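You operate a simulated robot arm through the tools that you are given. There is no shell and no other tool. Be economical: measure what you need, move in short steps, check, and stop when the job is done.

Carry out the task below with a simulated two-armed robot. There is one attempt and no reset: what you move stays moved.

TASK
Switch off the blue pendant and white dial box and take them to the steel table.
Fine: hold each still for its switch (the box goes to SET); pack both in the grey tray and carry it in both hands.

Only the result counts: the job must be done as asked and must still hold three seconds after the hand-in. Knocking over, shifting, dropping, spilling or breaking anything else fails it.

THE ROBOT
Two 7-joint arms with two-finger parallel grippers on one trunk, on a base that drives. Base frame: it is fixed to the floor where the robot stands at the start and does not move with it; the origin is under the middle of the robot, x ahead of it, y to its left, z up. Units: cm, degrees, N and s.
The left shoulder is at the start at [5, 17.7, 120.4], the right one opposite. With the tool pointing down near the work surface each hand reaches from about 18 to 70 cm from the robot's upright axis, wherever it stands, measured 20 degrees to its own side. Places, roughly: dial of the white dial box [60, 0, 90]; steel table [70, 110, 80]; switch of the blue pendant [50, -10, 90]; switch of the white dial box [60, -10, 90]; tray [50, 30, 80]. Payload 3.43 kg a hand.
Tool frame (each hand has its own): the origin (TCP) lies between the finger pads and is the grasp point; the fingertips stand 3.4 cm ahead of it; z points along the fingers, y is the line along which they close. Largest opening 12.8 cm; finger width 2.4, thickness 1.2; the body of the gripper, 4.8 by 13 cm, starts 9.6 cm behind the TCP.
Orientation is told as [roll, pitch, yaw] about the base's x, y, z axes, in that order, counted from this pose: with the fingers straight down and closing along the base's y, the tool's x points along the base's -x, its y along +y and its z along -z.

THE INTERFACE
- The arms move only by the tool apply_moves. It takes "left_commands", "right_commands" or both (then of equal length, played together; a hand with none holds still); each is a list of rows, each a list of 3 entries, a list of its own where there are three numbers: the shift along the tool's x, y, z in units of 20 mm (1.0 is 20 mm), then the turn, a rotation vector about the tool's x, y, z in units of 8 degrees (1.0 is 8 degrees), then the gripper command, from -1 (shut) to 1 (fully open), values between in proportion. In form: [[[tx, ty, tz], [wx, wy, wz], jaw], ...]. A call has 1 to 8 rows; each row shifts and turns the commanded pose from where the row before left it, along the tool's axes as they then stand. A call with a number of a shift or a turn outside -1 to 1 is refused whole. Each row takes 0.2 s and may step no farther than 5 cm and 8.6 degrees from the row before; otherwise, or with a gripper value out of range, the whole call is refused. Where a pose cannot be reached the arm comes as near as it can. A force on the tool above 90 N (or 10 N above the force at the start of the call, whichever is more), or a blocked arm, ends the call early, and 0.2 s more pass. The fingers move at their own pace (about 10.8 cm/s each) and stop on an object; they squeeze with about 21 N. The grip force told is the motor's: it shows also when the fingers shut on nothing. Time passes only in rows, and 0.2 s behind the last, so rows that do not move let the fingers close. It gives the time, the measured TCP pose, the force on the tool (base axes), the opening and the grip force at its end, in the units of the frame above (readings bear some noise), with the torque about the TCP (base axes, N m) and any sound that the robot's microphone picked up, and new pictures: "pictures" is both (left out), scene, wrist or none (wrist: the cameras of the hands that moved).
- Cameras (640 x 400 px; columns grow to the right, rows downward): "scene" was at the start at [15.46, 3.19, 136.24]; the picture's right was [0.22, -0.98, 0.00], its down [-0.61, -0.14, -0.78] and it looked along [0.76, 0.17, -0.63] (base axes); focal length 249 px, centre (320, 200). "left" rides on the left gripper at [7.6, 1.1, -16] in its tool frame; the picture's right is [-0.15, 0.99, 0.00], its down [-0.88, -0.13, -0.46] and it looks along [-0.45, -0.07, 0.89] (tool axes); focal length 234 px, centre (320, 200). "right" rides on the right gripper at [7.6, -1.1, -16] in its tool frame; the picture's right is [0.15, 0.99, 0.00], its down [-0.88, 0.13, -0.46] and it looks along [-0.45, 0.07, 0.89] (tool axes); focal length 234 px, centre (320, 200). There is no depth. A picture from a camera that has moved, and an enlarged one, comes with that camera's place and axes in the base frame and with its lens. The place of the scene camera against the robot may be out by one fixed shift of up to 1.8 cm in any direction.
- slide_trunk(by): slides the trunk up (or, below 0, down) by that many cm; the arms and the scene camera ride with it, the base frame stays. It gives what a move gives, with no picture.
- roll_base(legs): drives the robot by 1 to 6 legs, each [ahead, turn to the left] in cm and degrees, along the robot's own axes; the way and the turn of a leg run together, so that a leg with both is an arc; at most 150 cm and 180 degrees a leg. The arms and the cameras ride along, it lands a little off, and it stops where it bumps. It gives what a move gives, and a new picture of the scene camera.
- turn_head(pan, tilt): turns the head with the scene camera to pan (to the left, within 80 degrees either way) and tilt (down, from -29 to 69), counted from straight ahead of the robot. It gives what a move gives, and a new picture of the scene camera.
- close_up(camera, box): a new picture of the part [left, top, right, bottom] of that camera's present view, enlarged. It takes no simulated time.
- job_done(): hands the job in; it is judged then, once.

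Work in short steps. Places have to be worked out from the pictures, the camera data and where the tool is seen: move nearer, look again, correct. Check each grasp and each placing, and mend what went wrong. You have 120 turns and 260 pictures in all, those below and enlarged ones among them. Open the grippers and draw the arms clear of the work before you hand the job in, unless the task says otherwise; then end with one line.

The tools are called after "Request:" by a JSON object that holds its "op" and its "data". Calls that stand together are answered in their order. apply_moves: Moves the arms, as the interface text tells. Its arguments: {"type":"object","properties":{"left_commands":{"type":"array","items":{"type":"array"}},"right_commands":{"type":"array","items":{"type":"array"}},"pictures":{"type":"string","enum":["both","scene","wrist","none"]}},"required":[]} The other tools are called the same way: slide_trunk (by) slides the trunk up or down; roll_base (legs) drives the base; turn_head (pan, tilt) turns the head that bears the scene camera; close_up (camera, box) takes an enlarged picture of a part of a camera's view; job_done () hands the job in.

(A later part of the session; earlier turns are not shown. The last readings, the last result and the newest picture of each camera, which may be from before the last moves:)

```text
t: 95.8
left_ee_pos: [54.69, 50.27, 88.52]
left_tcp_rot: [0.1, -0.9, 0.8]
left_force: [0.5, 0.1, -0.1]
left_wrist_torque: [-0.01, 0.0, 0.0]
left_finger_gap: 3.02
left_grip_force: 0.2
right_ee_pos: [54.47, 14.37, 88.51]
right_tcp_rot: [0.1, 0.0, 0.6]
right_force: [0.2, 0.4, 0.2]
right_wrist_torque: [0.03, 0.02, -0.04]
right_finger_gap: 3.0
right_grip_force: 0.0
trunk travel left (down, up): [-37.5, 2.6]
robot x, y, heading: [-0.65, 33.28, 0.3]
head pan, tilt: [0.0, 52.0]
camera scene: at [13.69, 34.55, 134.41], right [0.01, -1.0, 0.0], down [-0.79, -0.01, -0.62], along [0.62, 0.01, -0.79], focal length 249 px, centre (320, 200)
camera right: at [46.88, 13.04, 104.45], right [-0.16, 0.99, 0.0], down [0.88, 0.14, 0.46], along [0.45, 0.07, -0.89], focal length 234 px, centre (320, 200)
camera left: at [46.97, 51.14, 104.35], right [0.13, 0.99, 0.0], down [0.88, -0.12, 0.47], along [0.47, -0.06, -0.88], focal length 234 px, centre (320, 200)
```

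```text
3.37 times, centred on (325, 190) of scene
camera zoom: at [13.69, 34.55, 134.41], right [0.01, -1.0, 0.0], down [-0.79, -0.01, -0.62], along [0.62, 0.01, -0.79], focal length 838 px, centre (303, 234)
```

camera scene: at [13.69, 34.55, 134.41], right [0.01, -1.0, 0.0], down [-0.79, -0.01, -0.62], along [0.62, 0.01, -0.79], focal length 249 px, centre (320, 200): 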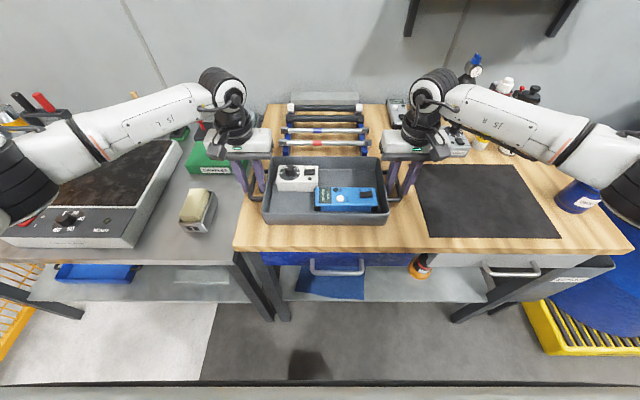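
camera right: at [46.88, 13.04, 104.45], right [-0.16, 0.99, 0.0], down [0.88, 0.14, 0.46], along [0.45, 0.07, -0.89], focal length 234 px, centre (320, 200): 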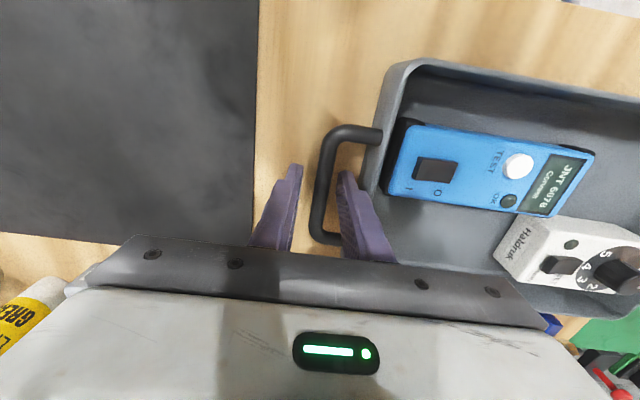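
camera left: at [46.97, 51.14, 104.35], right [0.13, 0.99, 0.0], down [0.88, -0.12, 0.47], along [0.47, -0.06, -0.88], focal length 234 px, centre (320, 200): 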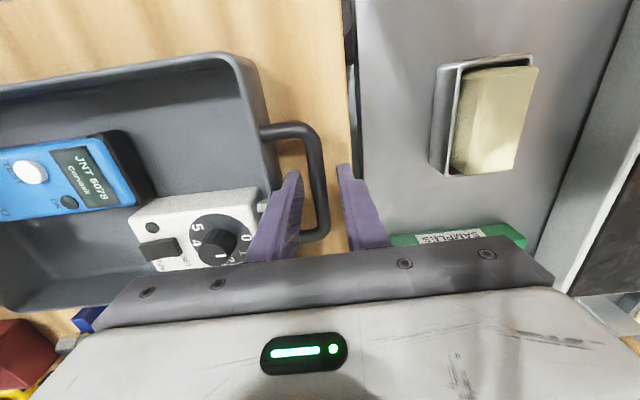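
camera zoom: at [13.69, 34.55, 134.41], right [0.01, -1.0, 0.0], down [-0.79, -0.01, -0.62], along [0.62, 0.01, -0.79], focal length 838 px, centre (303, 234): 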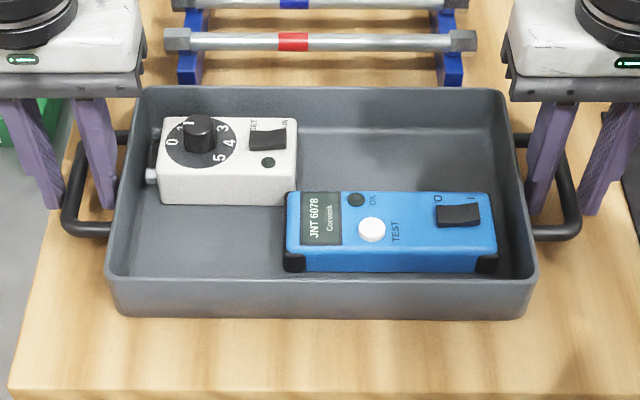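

Both pairs straddle the bars. Close both hands.

Request:
{"op": "apply_moves", "data": {"left_commands": [[[0, 0, 0], [0, 0, 0], -1], [[0, 0, 0], [0, 0, 0], -1], [[0, 0, 0], [0, 0, 0], -1], [[0, 0, 0], [0, 0, 0], -1]], "right_commands": [[[0, 0, 0], [0, 0, 0], -1], [[0, 0, 0], [0, 0, 0], -1], [[0, 0, 0], [0, 0, 0], -1], [[0, 0, 0], [0, 0, 0], -1]], "pictures": "wrist"}}

```text
t: 96.8
left_ee_pos: [54.68, 50.25, 88.67]
left_tcp_rot: [-0.1, -0.9, 0.7]
left_force: [-1.7, -10.0, -0.6]
left_wrist_torque: [-0.09, -0.16, -0.55]
left_finger_gap: 1.2
left_grip_force: 21.1
right_ee_pos: [54.57, 14.59, 88.42]
right_tcp_rot: [0.3, 0.0, 0.7]
right_force: [0.6, 11.4, -0.2]
right_wrist_torque: [0.08, -0.29, 0.14]
right_finger_gap: 1.15
right_grip_force: 20.8
trunk travel left (down, up): [-37.5, 2.6]
robot x, y, heading: [-0.73, 33.06, 0.7]
head pan, tilt: [0.0, 52.0]
camera right: at [46.86, 13.15, 104.47], right [-0.16, 0.99, 0.0], down [0.88, 0.14, 0.46], along [0.45, 0.08, -0.89], focal length 234 px, centre (320, 200)
camera left: at [46.95, 51.06, 104.36], right [0.13, 0.99, 0.0], down [0.88, -0.12, 0.47], along [0.47, -0.06, -0.88], focal length 234 px, centre (320, 200)
```

right: 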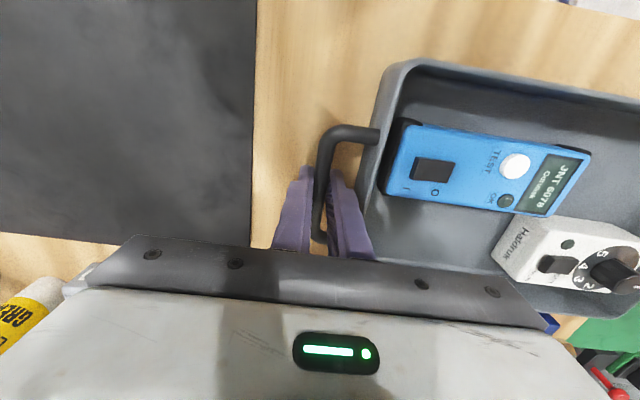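
left: 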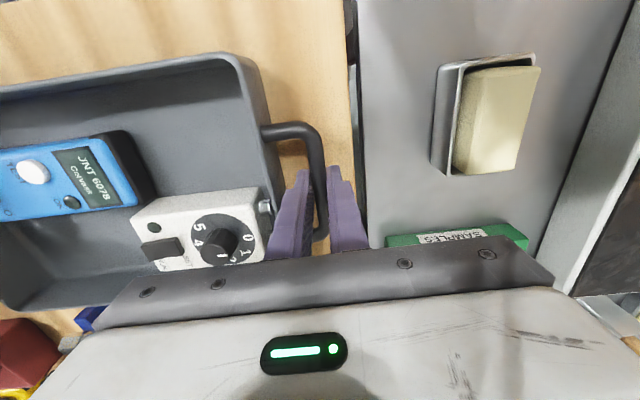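

Both handles are gripped (1.2 cm bars). I relax the ~10 N internal pull and lift 1.5 cm to test.

Request:
{"op": "apply_moves", "data": {"left_commands": [[[0, -0.08, 0], [0, 0, 0], -1], [[0, 0, -0.25], [0, 0, 0], -1], [[0, 0, -0.25], [0, 0, 0], -1], [[0, 0, -0.25], [0, 0, 0], -1], [[0, 0, 0], [0, 0, 0], -1]], "right_commands": [[[0, 0.08, 0], [0, 0, 0], -1], [[0, 0, -0.25], [0, 0, 0], -1], [[0, 0, -0.25], [0, 0, 0], -1], [[0, 0, -0.25], [0, 0, 0], -1], [[0, 0, 0], [0, 0, 0], -1]], "pictures": "scene"}}

Request:
{"op": "close_up", "data": {"camera": "scene", "box": [230, 140, 420, 240]}}

```text
t: 98.0
left_ee_pos: [54.75, 50.0, 90.1]
left_tcp_rot: [0.1, -0.8, 0.9]
left_force: [-0.4, -0.1, -4.3]
left_wrist_torque: [0.0, 0.07, -0.5]
left_finger_gap: 1.21
left_grip_force: 21.2
right_ee_pos: [54.55, 14.48, 90.05]
right_tcp_rot: [0.0, 0.0, 0.5]
right_force: [1.1, 0.4, -4.5]
right_wrist_torque: [-0.02, -0.11, 0.18]
right_finger_gap: 1.14
right_grip_force: 20.9
trunk travel left (down, up): [-37.5, 2.6]
robot x, y, heading: [-1.05, 33.2, 0.2]
head pan, tilt: [0.0, 52.0]
camera scene: at [13.77, 34.55, 134.4], right [0.01, -1.0, 0.0], down [-0.79, -0.01, -0.61], along [0.61, 0.01, -0.79], focal length 249 px, centre (320, 200)
```

scene: 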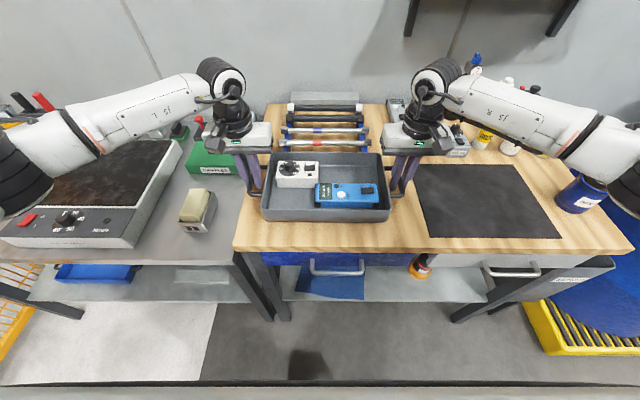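

```text
3.37 times, centred on (325, 190) of scene
camera zoom: at [13.77, 34.55, 134.4], right [0.01, -1.0, 0.0], down [-0.79, -0.01, -0.61], along [0.61, 0.01, -0.79], focal length 838 px, centre (303, 234)
```

zoom: 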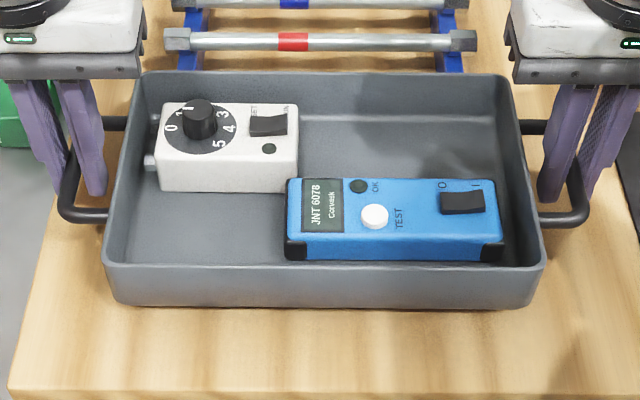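

Lifted level, ~4.4 N per hand. I raise the tray ~11 cm and draw it 9 cm toward the robot for driving.

Request:
{"op": "apply_moves", "data": {"left_commands": [[[0, 0, -0.5], [0, 0, 0], -1], [[0.3, 0, -0.7], [0, 0, 0], -1], [[0.6, 0, -0.7], [0, 0, 0], -1], [[0.6, 0, -0.7], [0, 0, 0], -1], [[0.6, 0, -0.7], [0, 0, 0], -1], [[0.6, 0, -0.7], [0, 0, 0], -1], [[0.6, 0, -0.7], [0, 0, 0], -1], [[0.6, 0, -0.7], [0, 0, 0], -1]], "right_commands": [[[0, 0, -0.5], [0, 0, 0], -1], [[0.3, 0, -0.7], [0, 0, 0], -1], [[0.6, 0, -0.7], [0, 0, 0], -1], [[0.6, 0, -0.7], [0, 0, 0], -1], [[0.6, 0, -0.7], [0, 0, 0], -1], [[0.6, 0, -0.7], [0, 0, 0], -1], [[0.6, 0, -0.7], [0, 0, 0], -1], [[0.6, 0, -0.7], [0, 0, 0], -1]], "pictures": "scene"}}

```text
t: 99.8
left_ee_pos: [46.83, 49.88, 100.7]
left_tcp_rot: [0.2, -0.9, 1.0]
left_force: [-1.4, 8.6, -4.5]
left_wrist_torque: [0.06, 0.01, -0.55]
left_finger_gap: 1.22
left_grip_force: 20.6
right_ee_pos: [46.61, 14.33, 100.68]
right_tcp_rot: [0.0, 0.0, 0.6]
right_force: [1.2, -8.1, -4.4]
right_wrist_torque: [-0.03, -0.07, 0.16]
right_finger_gap: 1.15
right_grip_force: 20.9
trunk travel left (down, up): [-37.5, 2.6]
robot x, y, heading: [-1.06, 33.09, 0.3]
head pan, tilt: [0.0, 52.0]
camera scene: at [13.7, 34.55, 134.41], right [0.01, -1.0, 0.0], down [-0.79, -0.01, -0.62], along [0.62, 0.01, -0.79], focal length 249 px, centre (320, 200)
```

scene: 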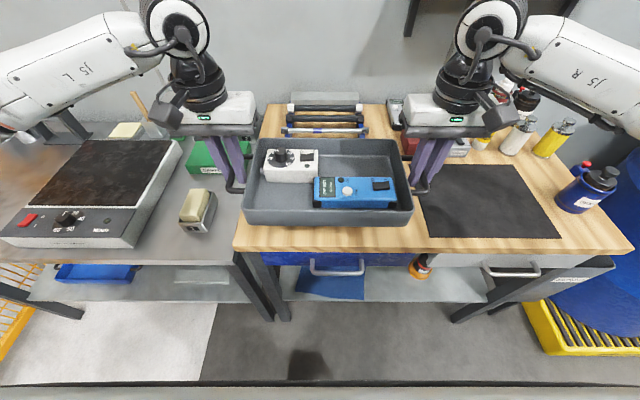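

Tray level and steady. Now back up, and swing right to begin a zig-zag to the left (keeps clear of fence and cone).

Request:
{"op": "roll_base", "data": {"legs": [[-14, 0], [0, -40]]}}

```text
t: 102.9
left_ee_pos: [32.8, 15.7, 100.7]
left_tcp_rot: [0.2, -0.8, -38.5]
left_force: [9.9, 13.7, -5.3]
left_wrist_torque: [0.03, -0.11, -0.51]
left_finger_gap: 1.22
left_grip_force: 21.3
right_ee_pos: [10.06, -11.8, 100.57]
right_tcp_rot: [0.1, 0.1, -38.9]
right_force: [-9.8, -13.1, -4.2]
right_wrist_torque: [0.0, 0.07, 0.17]
right_finger_gap: 1.16
right_grip_force: 21.2
trunk travel left (down, up): [-37.5, 2.6]
robot x, y, heading: [-14.98, 33.11, -38.9]
head pan, tilt: [0.0, 52.0]
camera scene: at [-3.39, 25.08, 134.4], right [-0.63, -0.78, 0.0], down [-0.61, 0.49, -0.62], along [0.48, -0.39, -0.79], focal length 249 px, centre (320, 200)
```

scene: 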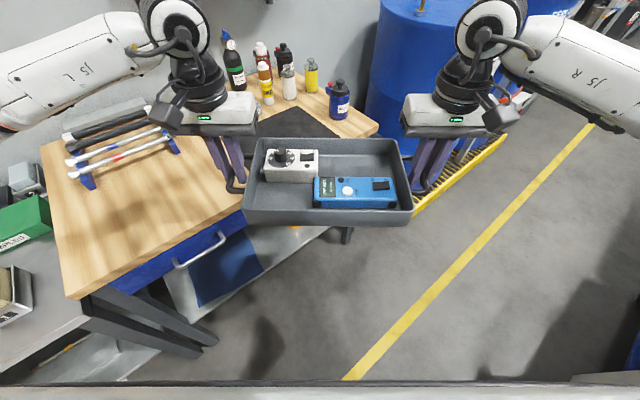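

The hands press inward by ~16 N; I relieve that with a 1.5 mm outward shift each, then back up along the diagonal.

Request:
{"op": "apply_moves", "data": {"left_commands": [[[0, 0.07, 0], [0, 0, 0], -1], [[0, 0, 0], [0, 0, 0], -1]], "right_commands": [[[0, -0.07, 0], [0, 0, 0], -1], [[0, 0, 0], [0, 0, 0], -1]], "pictures": "none"}}

Request:
{"op": "roll_base", "data": {"legs": [[-68, 0]]}}

```text
t: 103.5
left_ee_pos: [32.77, 15.72, 100.67]
left_tcp_rot: [0.0, -0.8, -38.7]
left_force: [-6.7, -8.3, -4.4]
left_wrist_torque: [-0.03, 0.04, -0.5]
left_finger_gap: 1.2
left_grip_force: 20.6
right_ee_pos: [10.03, -11.63, 100.57]
right_tcp_rot: [0.0, 0.0, -38.7]
right_force: [7.0, 6.9, -4.6]
right_wrist_torque: [0.02, 0.01, 0.13]
right_finger_gap: 1.16
right_grip_force: 20.5
trunk travel left (down, up): [-37.5, 2.6]
robot x, y, heading: [-14.42, 32.75, -39.0]
head pan, tilt: [0.0, 52.0]
```

```text
t: 107.2
left_ee_pos: [-18.91, 57.54, 100.73]
left_tcp_rot: [-0.1, -0.9, -38.3]
left_force: [-14.1, -17.1, -4.2]
left_wrist_torque: [-0.09, 0.07, -0.52]
left_finger_gap: 1.21
left_grip_force: 21.5
right_ee_pos: [-41.66, 29.95, 100.43]
right_tcp_rot: [0.2, -0.1, -38.4]
right_force: [14.7, 15.7, -4.3]
right_wrist_torque: [0.06, -0.08, 0.14]
right_finger_gap: 1.14
right_grip_force: 20.7
trunk travel left (down, up): [-37.5, 2.6]
robot x, y, heading: [-66.84, 74.66, -38.4]
head pan, tilt: [0.0, 52.0]
camera scene: at [-55.3, 66.81, 134.41], right [-0.62, -0.78, 0.0], down [-0.62, 0.49, -0.62], along [0.48, -0.38, -0.79], focal length 249 px, centre (320, 200)
```

scene: 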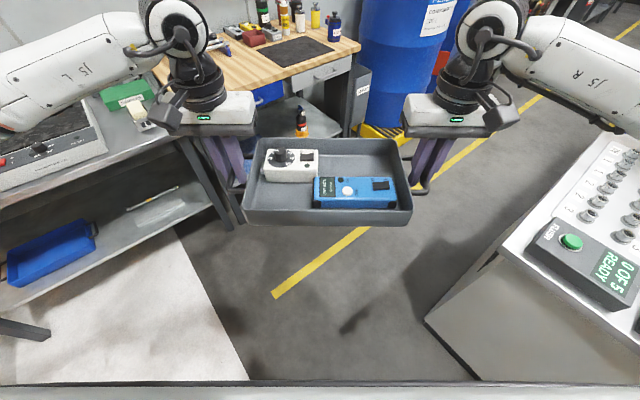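

Good progress, no bumps. I ease the slight outward tension, then turn left to heading ~38 for the forward leg.

Request:
{"op": "apply_moves", "data": {"left_commands": [[[0, -0.03, 0], [0, 0, 0], -1]], "right_commands": [[[0, 0.03, 0], [0, 0, 0], -1]], "pictures": "none"}}

Request:
{"op": "roll_base", "data": {"legs": [[0, 76]]}}

```text
t: 107.6
left_ee_pos: [-18.92, 57.4, 100.81]
left_tcp_rot: [0.1, -0.9, -38.2]
left_force: [0.9, 1.7, -4.4]
left_wrist_torque: [-0.06, -0.08, -0.52]
left_finger_gap: 1.22
left_grip_force: 21.0
right_ee_pos: [-41.57, 30.03, 100.53]
right_tcp_rot: [0.1, -0.1, -38.5]
right_force: [-0.5, -2.1, -4.2]
right_wrist_torque: [0.03, 0.11, 0.2]
right_finger_gap: 1.14
right_grip_force: 21.2
trunk travel left (down, up): [-37.5, 2.6]
robot x, y, heading: [-66.74, 74.52, -38.6]
head pan, tilt: [0.0, 52.0]
```

```text
t: 111.3
left_ee_pos: [-39.44, 117.33, 100.62]
left_tcp_rot: [0.0, -0.9, 38.9]
left_force: [-7.4, 9.2, -4.4]
left_wrist_torque: [0.09, 0.03, -0.53]
left_finger_gap: 1.22
left_grip_force: 21.2
right_ee_pos: [-17.66, 89.21, 100.44]
right_tcp_rot: [0.1, -0.2, 38.5]
right_force: [7.4, -8.5, -4.6]
right_wrist_torque: [-0.07, -0.01, 0.17]
right_finger_gap: 1.16
right_grip_force: 21.1
trunk travel left (down, up): [-37.5, 2.6]
robot x, y, heading: [-66.8, 74.75, 38.5]
head pan, tilt: [0.0, 52.0]
camera scene: at [-55.28, 84.97, 134.4], right [0.62, -0.78, 0.0], down [-0.62, -0.49, -0.62], along [0.48, 0.38, -0.79], focal length 249 px, centre (320, 200)
```

scene: 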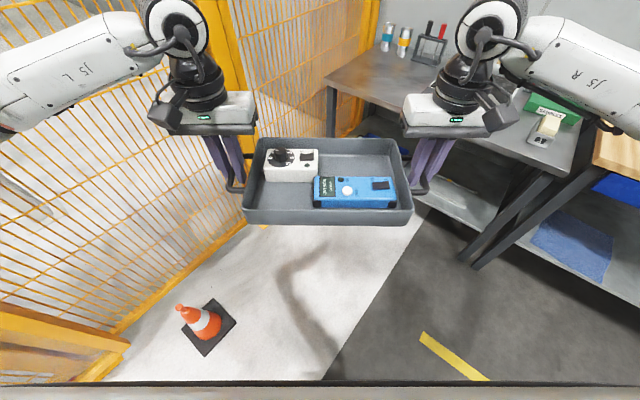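

Fence is at y≈173, cone near (-69, 144), and the table's front-left corner is about (35, 151). I drive ahead 55 along this heading.

Request:
{"op": "roll_base", "data": {"legs": [[55, 0]]}}

```text
t: 114.7
left_ee_pos: [3.09, 151.82, 100.84]
left_tcp_rot: [0.1, -1.0, 39.3]
left_force: [0.0, -2.4, -5.3]
left_wrist_torque: [0.0, 0.03, -0.58]
left_finger_gap: 1.19
left_grip_force: 20.5
right_ee_pos: [25.18, 123.8, 100.73]
right_tcp_rot: [0.4, -0.3, 39.2]
right_force: [0.9, 1.0, -5.1]
right_wrist_torque: [0.04, 0.01, 0.15]
right_finger_gap: 1.15
right_grip_force: 21.3
trunk travel left (down, up): [-37.5, 2.6]
robot x, y, heading: [-23.35, 109.15, 39.3]
head pan, tilt: [0.0, 52.0]
stopped in leg 1: the robot was blocked; the commanded pose is now the measured one
camera scene: at [-12.33, 119.07, 134.51], right [0.63, -0.77, 0.0], down [-0.61, -0.5, -0.62], along [0.48, 0.39, -0.79], focal length 249 px, centre (320, 200)
```

scene: 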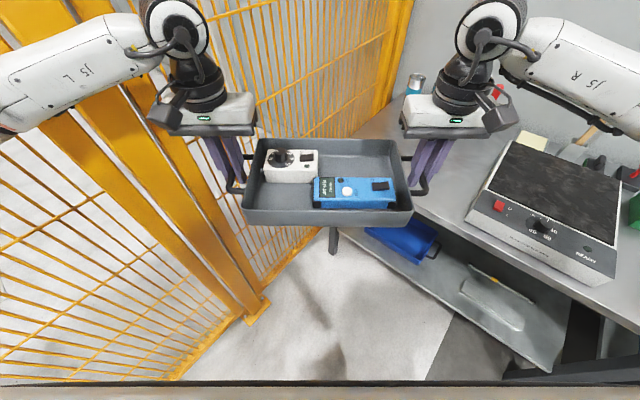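

The drive ended against something at the left (likely the arm near the fence post). Tray is undisturbed. I back off a little and turn right to heading ~10.

Request:
{"op": "roll_base", "data": {"legs": [[-7, 0], [0, -29]]}}

```text
t: 117.1
left_ee_pos: [15.15, 130.02, 100.59]
left_tcp_rot: [0.0, -0.7, 11.2]
left_force: [-1.0, -0.4, -5.6]
left_wrist_torque: [0.02, -0.01, -0.48]
left_finger_gap: 1.19
left_grip_force: 21.2
right_ee_pos: [21.21, 94.81, 100.62]
right_tcp_rot: [0.2, 0.1, 10.9]
right_force: [1.5, 0.4, -5.0]
right_wrist_torque: [0.04, -0.02, 0.11]
right_finger_gap: 1.16
right_grip_force: 21.5
trunk travel left (down, up): [-37.5, 2.6]
robot x, y, heading: [-28.97, 104.69, 10.9]
head pan, tilt: [0.0, 52.0]
camera scene: at [-14.45, 108.81, 134.4], right [0.19, -0.98, 0.0], down [-0.77, -0.15, -0.62], along [0.6, 0.12, -0.79], focal length 249 px, centre (320, 200)
```

scene: 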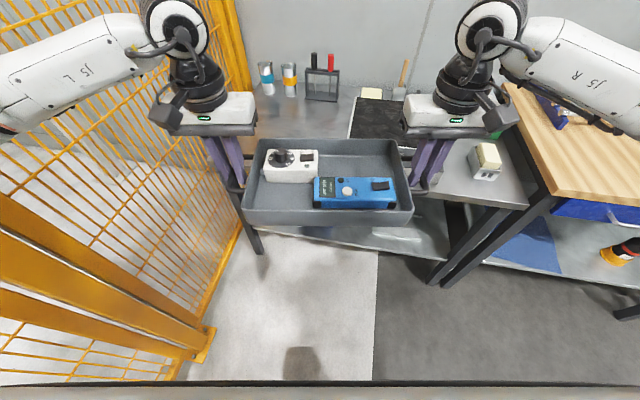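

Now an arc forward to about (-1, 107) with heading 0 — keeps the left elbow clear of the fence.

Request:
{"op": "roll_base", "data": {"legs": [[27, -10.9]]}}

Request:
{"op": "close_up", "data": {"camera": "left", "box": [0, 0, 640, 400]}}

Request:
{"op": "close_up", "data": {"camera": "right", "box": [0, 0, 640, 400]}}

```text
t: 119.0
left_ee_pos: [45.72, 123.76, 100.58]
left_tcp_rot: [0.0, -0.7, 0.3]
left_force: [-0.7, -0.1, -4.0]
left_wrist_torque: [0.05, 0.13, -0.53]
left_finger_gap: 1.17
left_grip_force: 21.3
right_ee_pos: [45.02, 88.21, 100.42]
right_tcp_rot: [0.1, 0.0, 0.0]
right_force: [0.6, 0.1, -5.0]
right_wrist_torque: [0.04, -0.07, 0.16]
right_finger_gap: 1.19
right_grip_force: 20.7
trunk travel left (down, up): [-37.5, 2.6]
robot x, y, heading: [-2.69, 107.69, 0.2]
head pan, tilt: [0.0, 52.0]
camera scene: at [12.25, 108.63, 134.39], right [0.0, -1.0, 0.0], down [-0.79, 0.0, -0.61], along [0.61, 0.0, -0.79], focal length 249 px, centre (320, 200)
```

scene: 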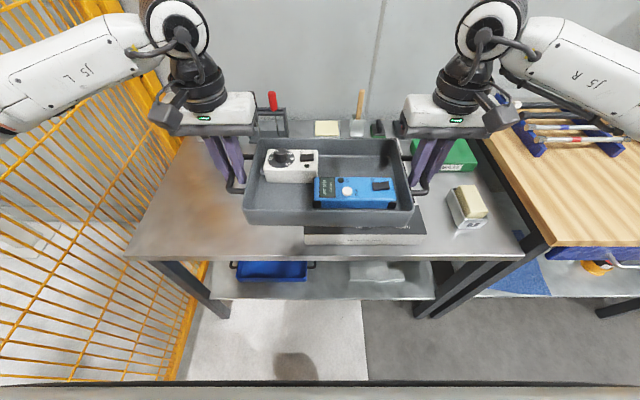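

```text
1.00 times, centred on (320, 200) of left
camera zoom: at [37.9, 124.77, 116.38], right [0.14, 0.99, 0.0], down [0.88, -0.13, 0.47], along [0.46, -0.07, -0.88], focal length 234 px, centre (320, 200)
```

zoom: 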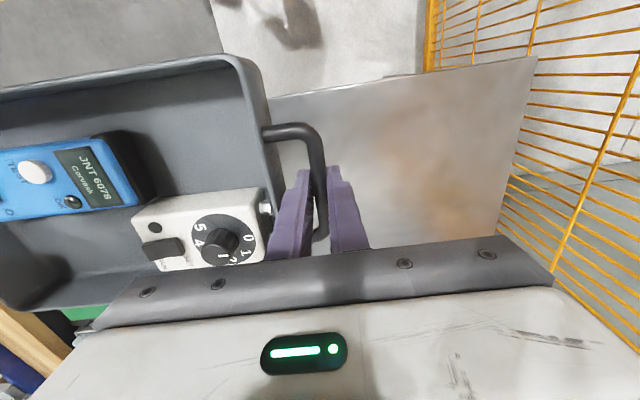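

```text
1.00 times, centred on (320, 200) of right
camera zoom: at [37.31, 86.9, 116.42], right [-0.15, 0.99, 0.0], down [0.88, 0.13, 0.46], along [0.45, 0.07, -0.89], focal length 234 px, centre (320, 200)
```

zoom: 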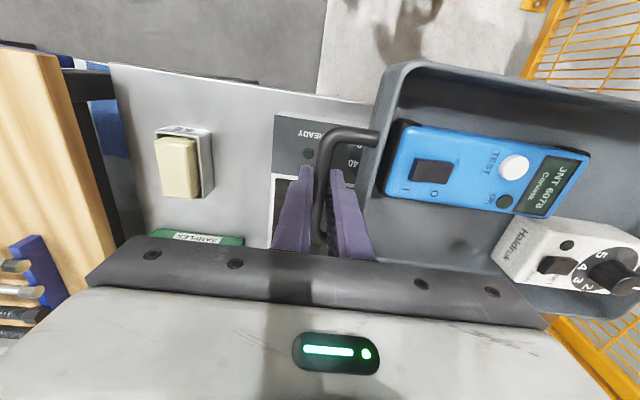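

Table's free zone measures y≈111–154, front edge x≈39.5. I roll 6 cm closer so the arms can place the tray at about y=133.

Request:
{"op": "roll_base", "data": {"legs": [[6, 0]]}}

```text
t: 120.0
left_ee_pos: [51.48, 123.9, 100.6]
left_tcp_rot: [0.1, -0.6, 0.3]
left_force: [-1.1, 0.6, -5.7]
left_wrist_torque: [-0.01, 0.12, -0.53]
left_finger_gap: 1.21
left_grip_force: 21.5
right_ee_pos: [50.99, 88.32, 100.55]
right_tcp_rot: [0.2, 0.0, 0.1]
right_force: [1.1, 0.4, -4.1]
right_wrist_torque: [0.0, -0.06, 0.11]
right_finger_gap: 1.17
right_grip_force: 21.1
trunk travel left (down, up): [-37.5, 2.6]
robot x, y, heading: [3.43, 107.61, 0.1]
head pan, tilt: [0.0, 52.0]
camera scene: at [18.23, 108.68, 134.38], right [0.0, -1.0, 0.0], down [-0.79, 0.0, -0.61], along [0.61, 0.0, -0.79], focal length 249 px, centre (320, 200)
```

scene: 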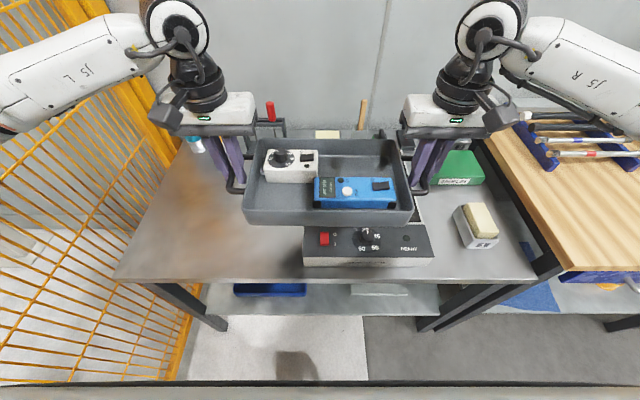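

Now slide the tray left with both arms in equal steps.

Request:
{"op": "apply_moves", "data": {"left_commands": [[[0, 0.5, 0], [0, 0, 0], -1], [[0, 0.9, 0], [0, 0, 0], -1], [[0, 0.9, 0], [0, 0, 0], -1], [[0, 0.9, 0], [0, 0, 0], -1], [[0, 0.9, 0], [0, 0, 0], -1], [[0, 0.9, 0], [0, 0, 0], -1], [[0, 0.9, 0], [0, 0, 0], -1], [[0, 0.5, 0], [0, 0, 0], -1]], "right_commands": [[[0, 0.5, 0], [0, 0, 0], -1], [[0, 0.9, 0], [0, 0, 0], -1], [[0, 0.9, 0], [0, 0, 0], -1], [[0, 0.9, 0], [0, 0, 0], -1], [[0, 0.9, 0], [0, 0, 0], -1], [[0, 0.9, 0], [0, 0, 0], -1], [[0, 0.9, 0], [0, 0, 0], -1], [[0, 0.5, 0], [0, 0, 0], -1]], "pictures": "scene"}}

```text
t: 121.8
left_ee_pos: [51.4, 136.75, 100.64]
left_tcp_rot: [-0.1, -0.8, 0.2]
left_force: [-0.1, 5.7, -5.1]
left_wrist_torque: [0.09, 0.09, -0.49]
left_finger_gap: 1.2
left_grip_force: 20.8
right_ee_pos: [50.9, 101.07, 100.6]
right_tcp_rot: [0.1, 0.0, 0.2]
right_force: [-0.1, -5.5, -3.6]
right_wrist_torque: [0.0, -0.12, 0.23]
right_finger_gap: 1.17
right_grip_force: 21.2
trunk travel left (down, up): [-37.5, 2.6]
robot x, y, heading: [3.83, 107.4, 0.0]
head pan, tilt: [0.0, 52.0]
camera scene: at [18.12, 108.72, 134.4], right [0.0, -1.0, 0.0], down [-0.79, 0.0, -0.62], along [0.62, 0.0, -0.79], focal length 249 px, centre (320, 200)
```

scene: 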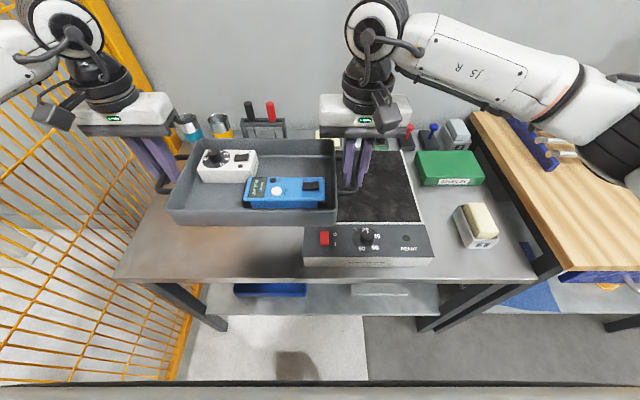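

Moving well. Continue the second half in two shorter calls, watching the left arm near the fence.

Request:
{"op": "apply_moves", "data": {"left_commands": [[[0, 0.5, 0], [0, 0, 0], -1], [[0, 0.9, 0], [0, 0, 0], -1], [[0, 0.9, 0], [0, 0, 0], -1], [[0, 0.9, 0], [0, 0, 0], -1], [[0, 0.5, 0], [0, 0, 0], -1]], "right_commands": [[[0, 0.5, 0], [0, 0, 0], -1], [[0, 0.9, 0], [0, 0, 0], -1], [[0, 0.9, 0], [0, 0, 0], -1], [[0, 0.9, 0], [0, 0, 0], -1], [[0, 0.5, 0], [0, 0, 0], -1]], "pictures": "scene"}}

```text
t: 123.0
left_ee_pos: [51.28, 144.12, 100.54]
left_tcp_rot: [0.0, -0.7, 0.4]
left_force: [-1.2, 3.9, -4.6]
left_wrist_torque: [0.05, -0.1, -0.52]
left_finger_gap: 1.22
left_grip_force: 21.0
right_ee_pos: [50.9, 108.61, 100.58]
right_tcp_rot: [0.1, 0.0, 0.2]
right_force: [0.7, -3.3, -3.4]
right_wrist_torque: [-0.02, 0.07, 0.24]
right_finger_gap: 1.15
right_grip_force: 20.9
trunk travel left (down, up): [-37.5, 2.6]
robot x, y, heading: [3.27, 107.57, -0.1]
head pan, tilt: [0.0, 52.0]
camera scene: at [18.12, 108.72, 134.4], right [0.0, -1.0, 0.0], down [-0.79, 0.0, -0.62], along [0.62, 0.0, -0.79], focal length 249 px, centre (320, 200)
```

scene: 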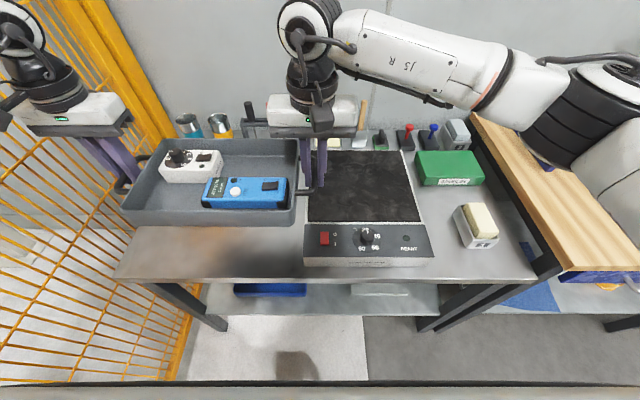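

Hotplate's left face is at y≈112. I move 8 cm more so the right fingers will clear it (tray centre ≈134).

Request:
{"op": "apply_moves", "data": {"left_commands": [[[0, 0.5, 0], [0, 0, 0], -1], [[0, 0.9, 0], [0, 0, 0], -1], [[0, 0.9, 0], [0, 0, 0], -1], [[0, 0.9, 0], [0, 0, 0], -1], [[0, 0.75, 0], [0, 0, 0], -1]], "right_commands": [[[0, 0.5, 0], [0, 0, 0], -1], [[0, 0.9, 0], [0, 0, 0], -1], [[0, 0.9, 0], [0, 0, 0], -1], [[0, 0.9, 0], [0, 0, 0], -1], [[0, 0.75, 0], [0, 0, 0], -1]], "pictures": "both"}}

```text
t: 124.2
left_ee_pos: [51.19, 151.95, 100.45]
left_tcp_rot: [0.0, -0.8, 0.4]
left_force: [-0.8, 8.4, -4.4]
left_wrist_torque: [0.03, 0.01, -0.48]
left_finger_gap: 1.18
left_grip_force: 21.1
right_ee_pos: [50.85, 116.47, 100.44]
right_tcp_rot: [0.0, 0.0, 0.1]
right_force: [-0.7, -7.5, -3.5]
right_wrist_torque: [-0.05, -0.02, 0.4]
right_finger_gap: 1.18
right_grip_force: 21.1
trunk travel left (down, up): [-37.5, 2.6]
robot x, y, heading: [3.29, 107.73, 0.2]
head pan, tilt: [0.0, 52.0]
camera scene: at [18.11, 108.77, 134.4], right [0.0, -1.0, 0.0], down [-0.79, 0.0, -0.62], along [0.62, 0.0, -0.79], focal length 249 px, centre (320, 200)
camera right: at [43.2, 115.2, 116.46], right [-0.15, 0.99, 0.0], down [0.88, 0.13, 0.46], along [0.45, 0.07, -0.89], focal length 234 px, centre (320, 200)
camera left: at [43.49, 153.02, 116.4], right [0.14, 0.99, 0.0], down [0.88, -0.12, 0.47], along [0.46, -0.06, -0.88], focal length 234 px, centre (320, 200)
```

scene: 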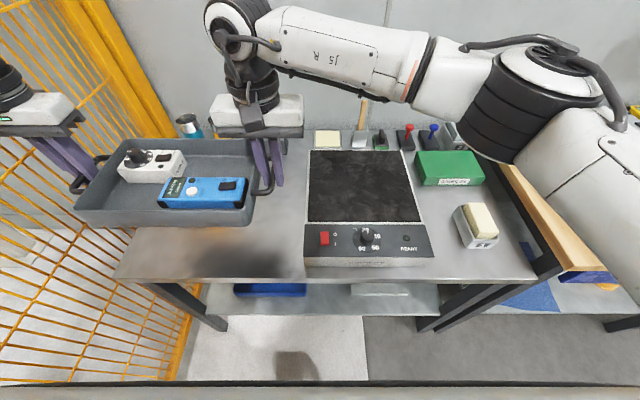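
right: 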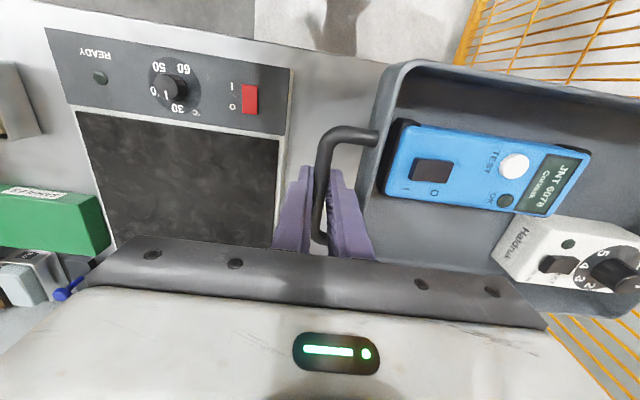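
left: 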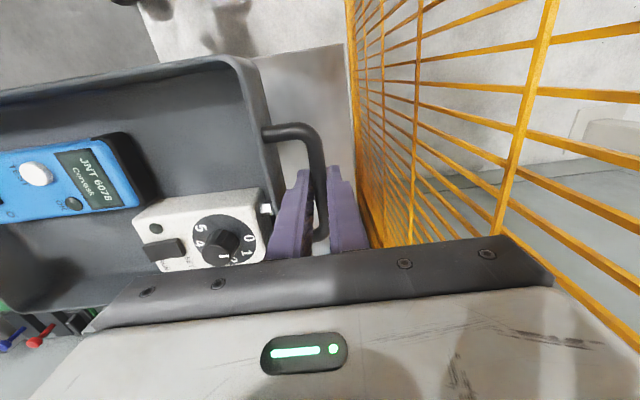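

Clear of the hotplate (y 111.8) and inside the table end (y≈157). I lower both hands together to just above the table.

Request:
{"op": "apply_moves", "data": {"left_commands": [[[0, 0, 0.5], [0, 0, 0], -1], [[0, 0, 0.8], [0, 0, 0], -1], [[0, 0, 0.8], [0, 0, 0], -1], [[0, 0, 0.8], [0, 0, 0], -1], [[0, 0, 0.8], [0, 0, 0], -1], [[0, 0, 0.8], [0, 0, 0], -1], [[0, 0, 0.4], [0, 0, 0], -1]], "right_commands": [[[0, 0, 0.5], [0, 0, 0], -1], [[0, 0, 0.8], [0, 0, 0], -1], [[0, 0, 0.8], [0, 0, 0], -1], [[0, 0, 0.8], [0, 0, 0], -1], [[0, 0, 0.8], [0, 0, 0], -1], [[0, 0, 0.8], [0, 0, 0], -1], [[0, 0, 0.4], [0, 0, 0], -1]], "pictures": "scene"}}

Request:
{"op": "close_up", "data": {"camera": "scene", "box": [40, 120, 330, 300]}}

```text
t: 125.8
left_ee_pos: [51.32, 152.03, 90.65]
left_tcp_rot: [0.1, -0.6, 0.5]
left_force: [-0.2, 9.7, -4.7]
left_wrist_torque: [0.02, 0.0, -0.51]
left_finger_gap: 1.21
left_grip_force: 21.1
right_ee_pos: [50.74, 116.41, 90.56]
right_tcp_rot: [0.1, 0.0, 0.1]
right_force: [1.6, -10.1, -4.7]
right_wrist_torque: [-0.04, 0.0, 0.15]
right_finger_gap: 1.19
right_grip_force: 21.7
trunk travel left (down, up): [-37.5, 2.6]
robot x, y, heading: [3.27, 107.26, -0.1]
head pan, tilt: [0.0, 52.0]
camera scene: at [18.13, 108.72, 134.4], right [0.0, -1.0, 0.0], down [-0.79, 0.0, -0.62], along [0.62, 0.0, -0.79], focal length 249 px, centre (320, 200)
```

scene: 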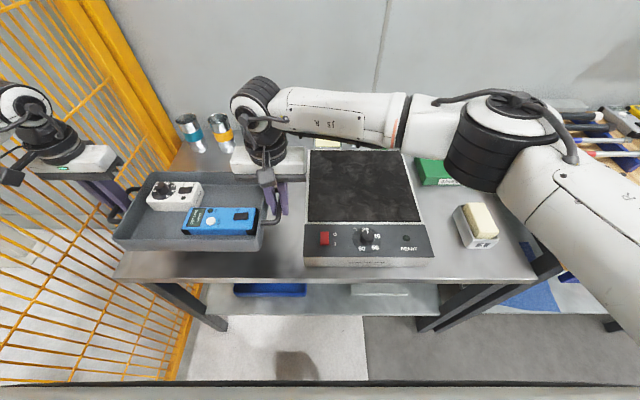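

```text
2.21 times, centred on (185, 210) of scene
camera zoom: at [18.13, 108.72, 134.4], right [0.0, -1.0, 0.0], down [-0.79, 0.0, -0.62], along [0.62, 0.0, -0.79], focal length 549 px, centre (618, 178)
```

zoom: 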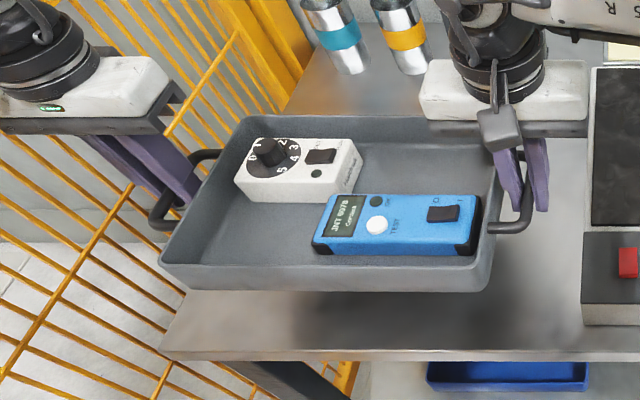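

Continue lowering in 4 mm steps.

Request:
{"op": "apply_moves", "data": {"left_commands": [[[0, 0, 0.2], [0, 0, 0], -1], [[0, 0, 0.2], [0, 0, 0], -1], [[0, 0, 0.2], [0, 0, 0], -1], [[0, 0, 0.2], [0, 0, 0], -1]], "right_commands": [[[0, 0, 0.2], [0, 0, 0], -1], [[0, 0, 0.2], [0, 0, 0], -1], [[0, 0, 0.2], [0, 0, 0], -1], [[0, 0, 0.2], [0, 0, 0], -1]], "pictures": "none"}}

Request:
{"op": "close_up", "data": {"camera": "scene", "box": [40, 120, 330, 300]}}

```text
t: 126.8
left_ee_pos: [51.52, 152.05, 89.11]
left_tcp_rot: [0.0, -0.7, 0.4]
left_force: [-1.7, 9.1, -3.8]
left_wrist_torque: [0.08, 0.09, -0.52]
left_finger_gap: 1.22
left_grip_force: 21.0
right_ee_pos: [50.81, 116.56, 89.11]
right_tcp_rot: [0.2, -0.1, 0.1]
right_force: [0.9, -9.4, -4.4]
right_wrist_torque: [-0.06, -0.07, 0.12]
right_finger_gap: 1.14
right_grip_force: 20.3
trunk travel left (down, up): [-37.5, 2.6]
robot x, y, heading: [3.37, 107.11, 0.4]
head pan, tilt: [0.0, 52.0]
```

```text
2.21 times, centred on (185, 210) of scene
camera zoom: at [18.13, 108.72, 134.4], right [0.0, -1.0, 0.0], down [-0.79, 0.0, -0.61], along [0.61, 0.0, -0.79], focal length 549 px, centre (618, 178)
```

zoom: 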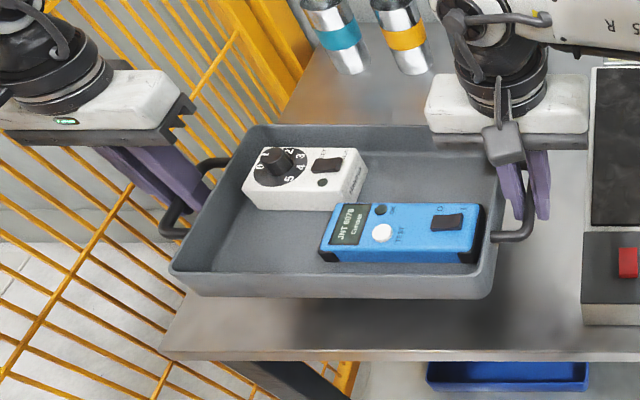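

Still airborne; continue in 5 mm steps.

Request:
{"op": "apply_moves", "data": {"left_commands": [[[0, 0, 0.2], [0, 0, 0], -1], [[0, 0, 0.2], [0, 0, 0], -1], [[0, 0, 0.2], [0, 0, 0], -1], [[0, 0, 0.2], [0, 0, 0], -1], [[0, 0, 0.2], [0, 0, 0], -1]], "right_commands": [[[0, 0, 0.2], [0, 0, 0], -1], [[0, 0, 0.2], [0, 0, 0], -1], [[0, 0, 0.2], [0, 0, 0], -1], [[0, 0, 0.2], [0, 0, 0], -1], [[0, 0, 0.2], [0, 0, 0], -1]], "pictures": "none"}}

Request:
{"op": "close_up", "data": {"camera": "scene", "box": [40, 120, 330, 300]}}

```text
t: 128.0
left_ee_pos: [51.48, 152.02, 87.19]
left_tcp_rot: [0.0, -0.7, 0.3]
left_force: [-1.4, 6.9, -4.6]
left_wrist_torque: [0.03, -0.07, -0.5]
left_finger_gap: 1.2
left_grip_force: 20.9
right_ee_pos: [50.84, 116.3, 87.23]
right_tcp_rot: [0.2, -0.2, 0.1]
right_force: [1.3, -7.4, -4.4]
right_wrist_torque: [-0.06, 0.09, 0.06]
right_finger_gap: 1.17
right_grip_force: 21.0
trunk travel left (down, up): [-37.5, 2.6]
robot x, y, heading: [3.43, 107.6, 0.1]
head pan, tilt: [0.0, 52.0]
```

```text
2.21 times, centred on (185, 210) of scene
camera zoom: at [18.13, 108.72, 134.4], right [0.0, -1.0, 0.0], down [-0.79, 0.0, -0.61], along [0.61, 0.0, -0.79], focal length 549 px, centre (618, 178)
```

zoom: 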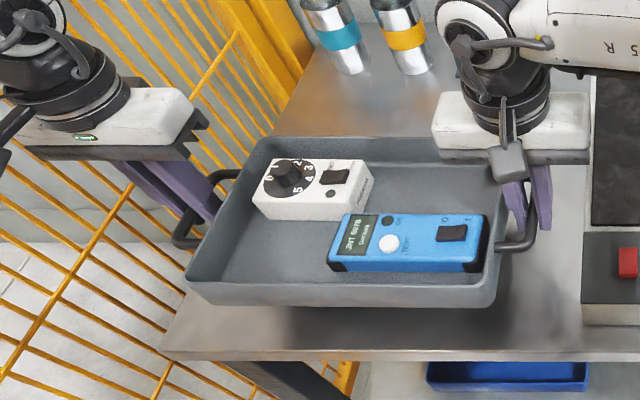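

Request:
{"op": "apply_moves", "data": {"left_commands": [[[0, 0, 0.2], [0, 0, 0], -1], [[0, 0, 0.2], [0, 0, 0], -1], [[0, 0, 0.2], [0, 0, 0], -1], [[0, 0, 0.2], [0, 0, 0], -1]], "right_commands": [[[0, 0, 0.2], [0, 0, 0], -1], [[0, 0, 0.2], [0, 0, 0], -1], [[0, 0, 0.2], [0, 0, 0], -1], [[0, 0, 0.2], [0, 0, 0], -1]], "pictures": "none"}}

Request:
{"op": "close_up", "data": {"camera": "scene", "box": [40, 120, 330, 300]}}

```text
t: 129.0
left_ee_pos: [51.47, 152.03, 85.46]
left_tcp_rot: [-0.1, -0.7, 0.3]
left_force: [-1.1, 6.5, -4.8]
left_wrist_torque: [0.01, -0.05, -0.5]
left_finger_gap: 1.22
left_grip_force: 20.8
right_ee_pos: [50.9, 116.47, 85.52]
right_tcp_rot: [0.1, 0.0, 0.1]
right_force: [1.6, -5.5, -4.4]
right_wrist_torque: [-0.04, 0.03, 0.11]
right_finger_gap: 1.15
right_grip_force: 21.5
trunk travel left (down, up): [-37.5, 2.6]
robot x, y, heading: [3.17, 107.12, -0.3]
head pan, tilt: [0.0, 52.0]
```

```text
2.21 times, centred on (185, 210) of scene
camera zoom: at [18.13, 108.72, 134.4], right [0.0, -1.0, 0.0], down [-0.79, 0.0, -0.62], along [0.61, 0.0, -0.79], focal length 549 px, centre (618, 178)
```

zoom: 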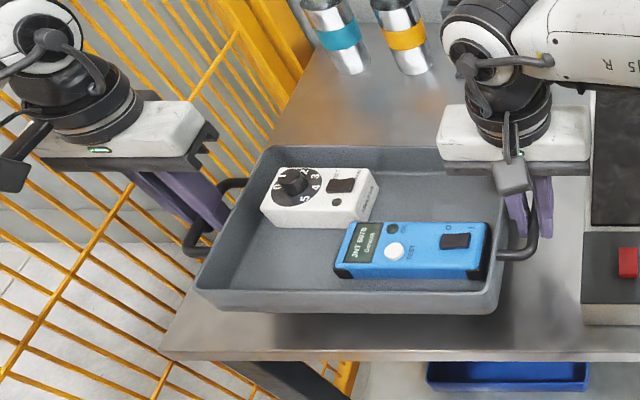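

Nearly down (shadow closing). Now 2 mm steps.

Request:
{"op": "apply_moves", "data": {"left_commands": [[[0, 0, 0.1], [0, 0, 0], -1], [[0, 0, 0.1], [0, 0, 0], -1], [[0, 0, 0.1], [0, 0, 0], -1], [[0, 0, 0.1], [0, 0, 0], -1]], "right_commands": [[[0, 0, 0.1], [0, 0, 0], -1], [[0, 0, 0.1], [0, 0, 0], -1], [[0, 0, 0.1], [0, 0, 0], -1], [[0, 0, 0.1], [0, 0, 0], -1]], "pictures": "none"}}

```text
t: 130.0
left_ee_pos: [51.32, 152.0, 84.65]
left_tcp_rot: [0.1, -0.7, 0.4]
left_force: [-1.0, 6.6, -3.7]
left_wrist_torque: [0.01, -0.06, -0.52]
left_finger_gap: 1.19
left_grip_force: 21.2
right_ee_pos: [50.88, 116.42, 84.74]
right_tcp_rot: [0.0, 0.0, 0.1]
right_force: [0.9, -5.9, -4.2]
right_wrist_torque: [-0.06, 0.07, 0.12]
right_finger_gap: 1.19
right_grip_force: 20.6
trunk travel left (down, up): [-37.5, 2.6]
robot x, y, heading: [3.4, 107.32, 0.3]
head pan, tilt: [0.0, 52.0]
```

Request:
{"op": "apply_moves", "data": {"left_commands": [[[0, 0, 0.08], [0, 0, 0], -1], [[0, 0, 0.08], [0, 0, 0], -1], [[0, 0, 0.08], [0, 0, 0], -1]], "right_commands": [[[0, 0, 0.08], [0, 0, 0], -1], [[0, 0, 0.08], [0, 0, 0], -1], [[0, 0, 0.08], [0, 0, 0], -1]], "pictures": "none"}}

Request:
{"op": "close_up", "data": {"camera": "scene", "box": [90, 180, 290, 300]}}

```text
t: 130.8
left_ee_pos: [51.47, 152.0, 84.18]
left_tcp_rot: [-0.1, -0.7, 0.3]
left_force: [-1.1, 5.8, -4.8]
left_wrist_torque: [0.06, -0.04, -0.49]
left_finger_gap: 1.2
left_grip_force: 21.2
right_ee_pos: [50.86, 116.34, 84.24]
right_tcp_rot: [0.0, 0.0, 0.1]
right_force: [1.4, -4.9, -4.2]
right_wrist_torque: [-0.06, -0.02, 0.1]
right_finger_gap: 1.15
right_grip_force: 20.6
trunk travel left (down, up): [-37.5, 2.6]
robot x, y, heading: [3.52, 107.23, -0.1]
head pan, tilt: [0.0, 52.0]
```

```text
3.20 times, centred on (190, 240) of scene
camera zoom: at [18.13, 108.72, 134.4], right [0.0, -1.0, 0.0], down [-0.79, 0.0, -0.62], along [0.62, 0.0, -0.79], focal length 796 px, centre (736, 72)
```

zoom: 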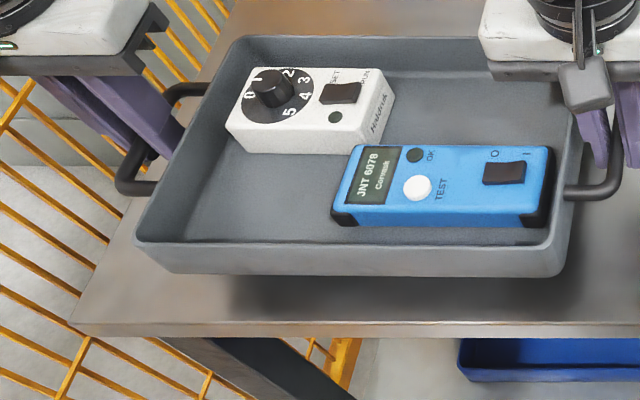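

Still hanging ~2 cm above by its shadow. Continue in 3 mm steps.

Request:
{"op": "apply_moves", "data": {"left_commands": [[[0, 0, 0.13], [0, 0, 0], -1], [[0, 0, 0.13], [0, 0, 0], -1], [[0, 0, 0.13], [0, 0, 0], -1], [[0, 0, 0.13], [0, 0, 0], -1]], "right_commands": [[[0, 0, 0.13], [0, 0, 0], -1], [[0, 0, 0.13], [0, 0, 0], -1], [[0, 0, 0.13], [0, 0, 0], -1], [[0, 0, 0.13], [0, 0, 0], -1]], "pictures": "none"}}

Request:
{"op": "close_up", "data": {"camera": "scene", "box": [90, 180, 290, 300]}}

```text
t: 131.8
left_ee_pos: [51.47, 151.98, 83.17]
left_tcp_rot: [-0.1, -0.8, 0.3]
left_force: [-1.6, 7.0, -4.3]
left_wrist_torque: [0.03, 0.06, -0.52]
left_finger_gap: 1.2
left_grip_force: 20.8
right_ee_pos: [50.84, 116.5, 83.18]
right_tcp_rot: [0.1, -0.1, 0.1]
right_force: [1.8, -6.7, -4.9]
right_wrist_torque: [-0.06, -0.05, 0.05]
right_finger_gap: 1.15
right_grip_force: 21.0
trunk travel left (down, up): [-37.5, 2.6]
robot x, y, heading: [3.55, 107.31, -0.0]
head pan, tilt: [0.0, 52.0]
```

```text
3.20 times, centred on (190, 240) of scene
camera zoom: at [18.13, 108.72, 134.4], right [0.0, -1.0, 0.0], down [-0.79, 0.0, -0.62], along [0.62, 0.0, -0.79], focal length 796 px, centre (736, 72)
```

zoom: 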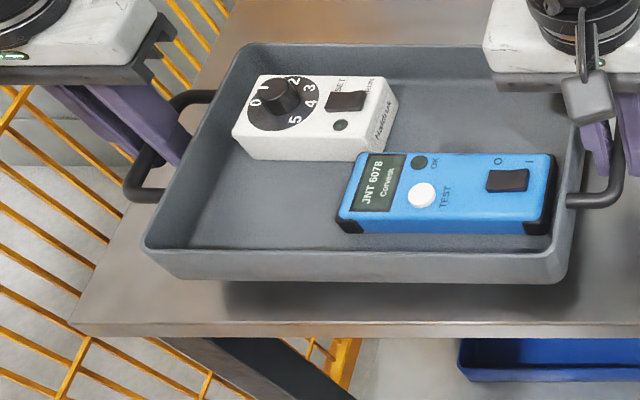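

Request:
{"op": "apply_moves", "data": {"left_commands": [[[0, 0, 0.13], [0, 0, 0], -1], [[0, 0, 0.13], [0, 0, 0], -1], [[0, 0, 0.13], [0, 0, 0], -1], [[0, 0, 0.13], [0, 0, 0], -1]], "right_commands": [[[0, 0, 0.13], [0, 0, 0], -1], [[0, 0, 0.13], [0, 0, 0], -1], [[0, 0, 0.13], [0, 0, 0], -1], [[0, 0, 0.13], [0, 0, 0], -1]], "pictures": "none"}}

Request:
{"op": "close_up", "data": {"camera": "scene", "box": [90, 180, 290, 300]}}

```text
t: 132.8
left_ee_pos: [51.45, 152.15, 82.12]
left_tcp_rot: [-0.1, -0.7, 0.3]
left_force: [-1.6, 6.5, -4.1]
left_wrist_torque: [0.05, -0.13, -0.48]
left_finger_gap: 1.22
left_grip_force: 21.0
right_ee_pos: [50.78, 116.42, 82.19]
right_tcp_rot: [0.1, 0.1, 0.1]
right_force: [2.2, -7.3, -4.6]
right_wrist_torque: [-0.05, 0.15, 0.06]
right_finger_gap: 1.15
right_grip_force: 20.7
trunk travel left (down, up): [-37.5, 2.6]
robot x, y, heading: [3.38, 106.96, 0.2]
head pan, tilt: [0.0, 52.0]
```

```text
3.20 times, centred on (190, 240) of scene
camera zoom: at [18.13, 108.72, 134.4], right [0.0, -1.0, 0.0], down [-0.79, 0.0, -0.62], along [0.62, 0.0, -0.79], focal length 796 px, centre (736, 72)
```

zoom: 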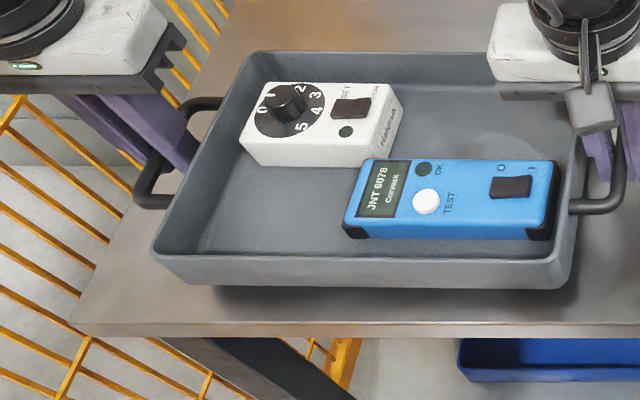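

Request:
{"op": "apply_moves", "data": {"left_commands": [[[0, 0, 0.12], [0, 0, 0], -1], [[0, 0, 0.12], [0, 0, 0], -1], [[0, 0, 0.12], [0, 0, 0], -1], [[0, 0, 0.12], [0, 0, 0], -1]], "right_commands": [[[0, 0, 0.12], [0, 0, 0], -1], [[0, 0, 0.12], [0, 0, 0], -1], [[0, 0, 0.12], [0, 0, 0], -1], [[0, 0, 0.12], [0, 0, 0], -1]], "pictures": "none"}}

Request:
{"op": "close_up", "data": {"camera": "scene", "box": [90, 180, 290, 300]}}

```text
t: 133.8
left_ee_pos: [51.42, 151.93, 81.26]
left_tcp_rot: [-0.1, -0.7, 0.4]
left_force: [-1.0, 5.4, -5.0]
left_wrist_torque: [0.01, 0.03, -0.48]
left_finger_gap: 1.22
left_grip_force: 20.8
right_ee_pos: [50.73, 116.44, 81.12]
right_tcp_rot: [0.1, 0.1, 0.2]
right_force: [0.2, -4.4, -4.1]
right_wrist_torque: [-0.07, -0.09, 0.01]
right_finger_gap: 1.15
right_grip_force: 20.8
trunk travel left (down, up): [-37.5, 2.6]
robot x, y, heading: [3.62, 107.32, 0.1]
head pan, tilt: [0.0, 52.0]
```

```text
3.20 times, centred on (190, 240) of scene
camera zoom: at [18.13, 108.72, 134.4], right [0.0, -1.0, 0.0], down [-0.79, 0.0, -0.62], along [0.62, 0.0, -0.79], focal length 796 px, centre (736, 72)
```

zoom: 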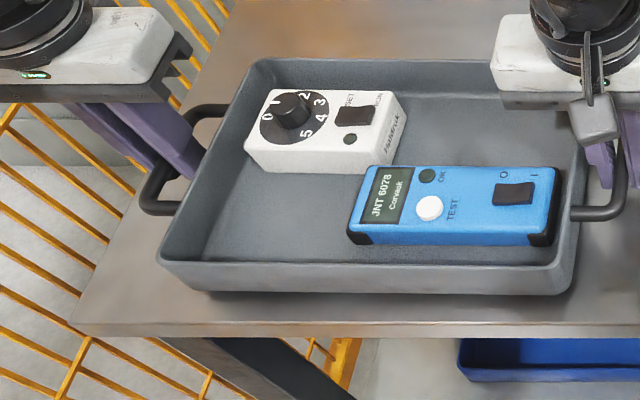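

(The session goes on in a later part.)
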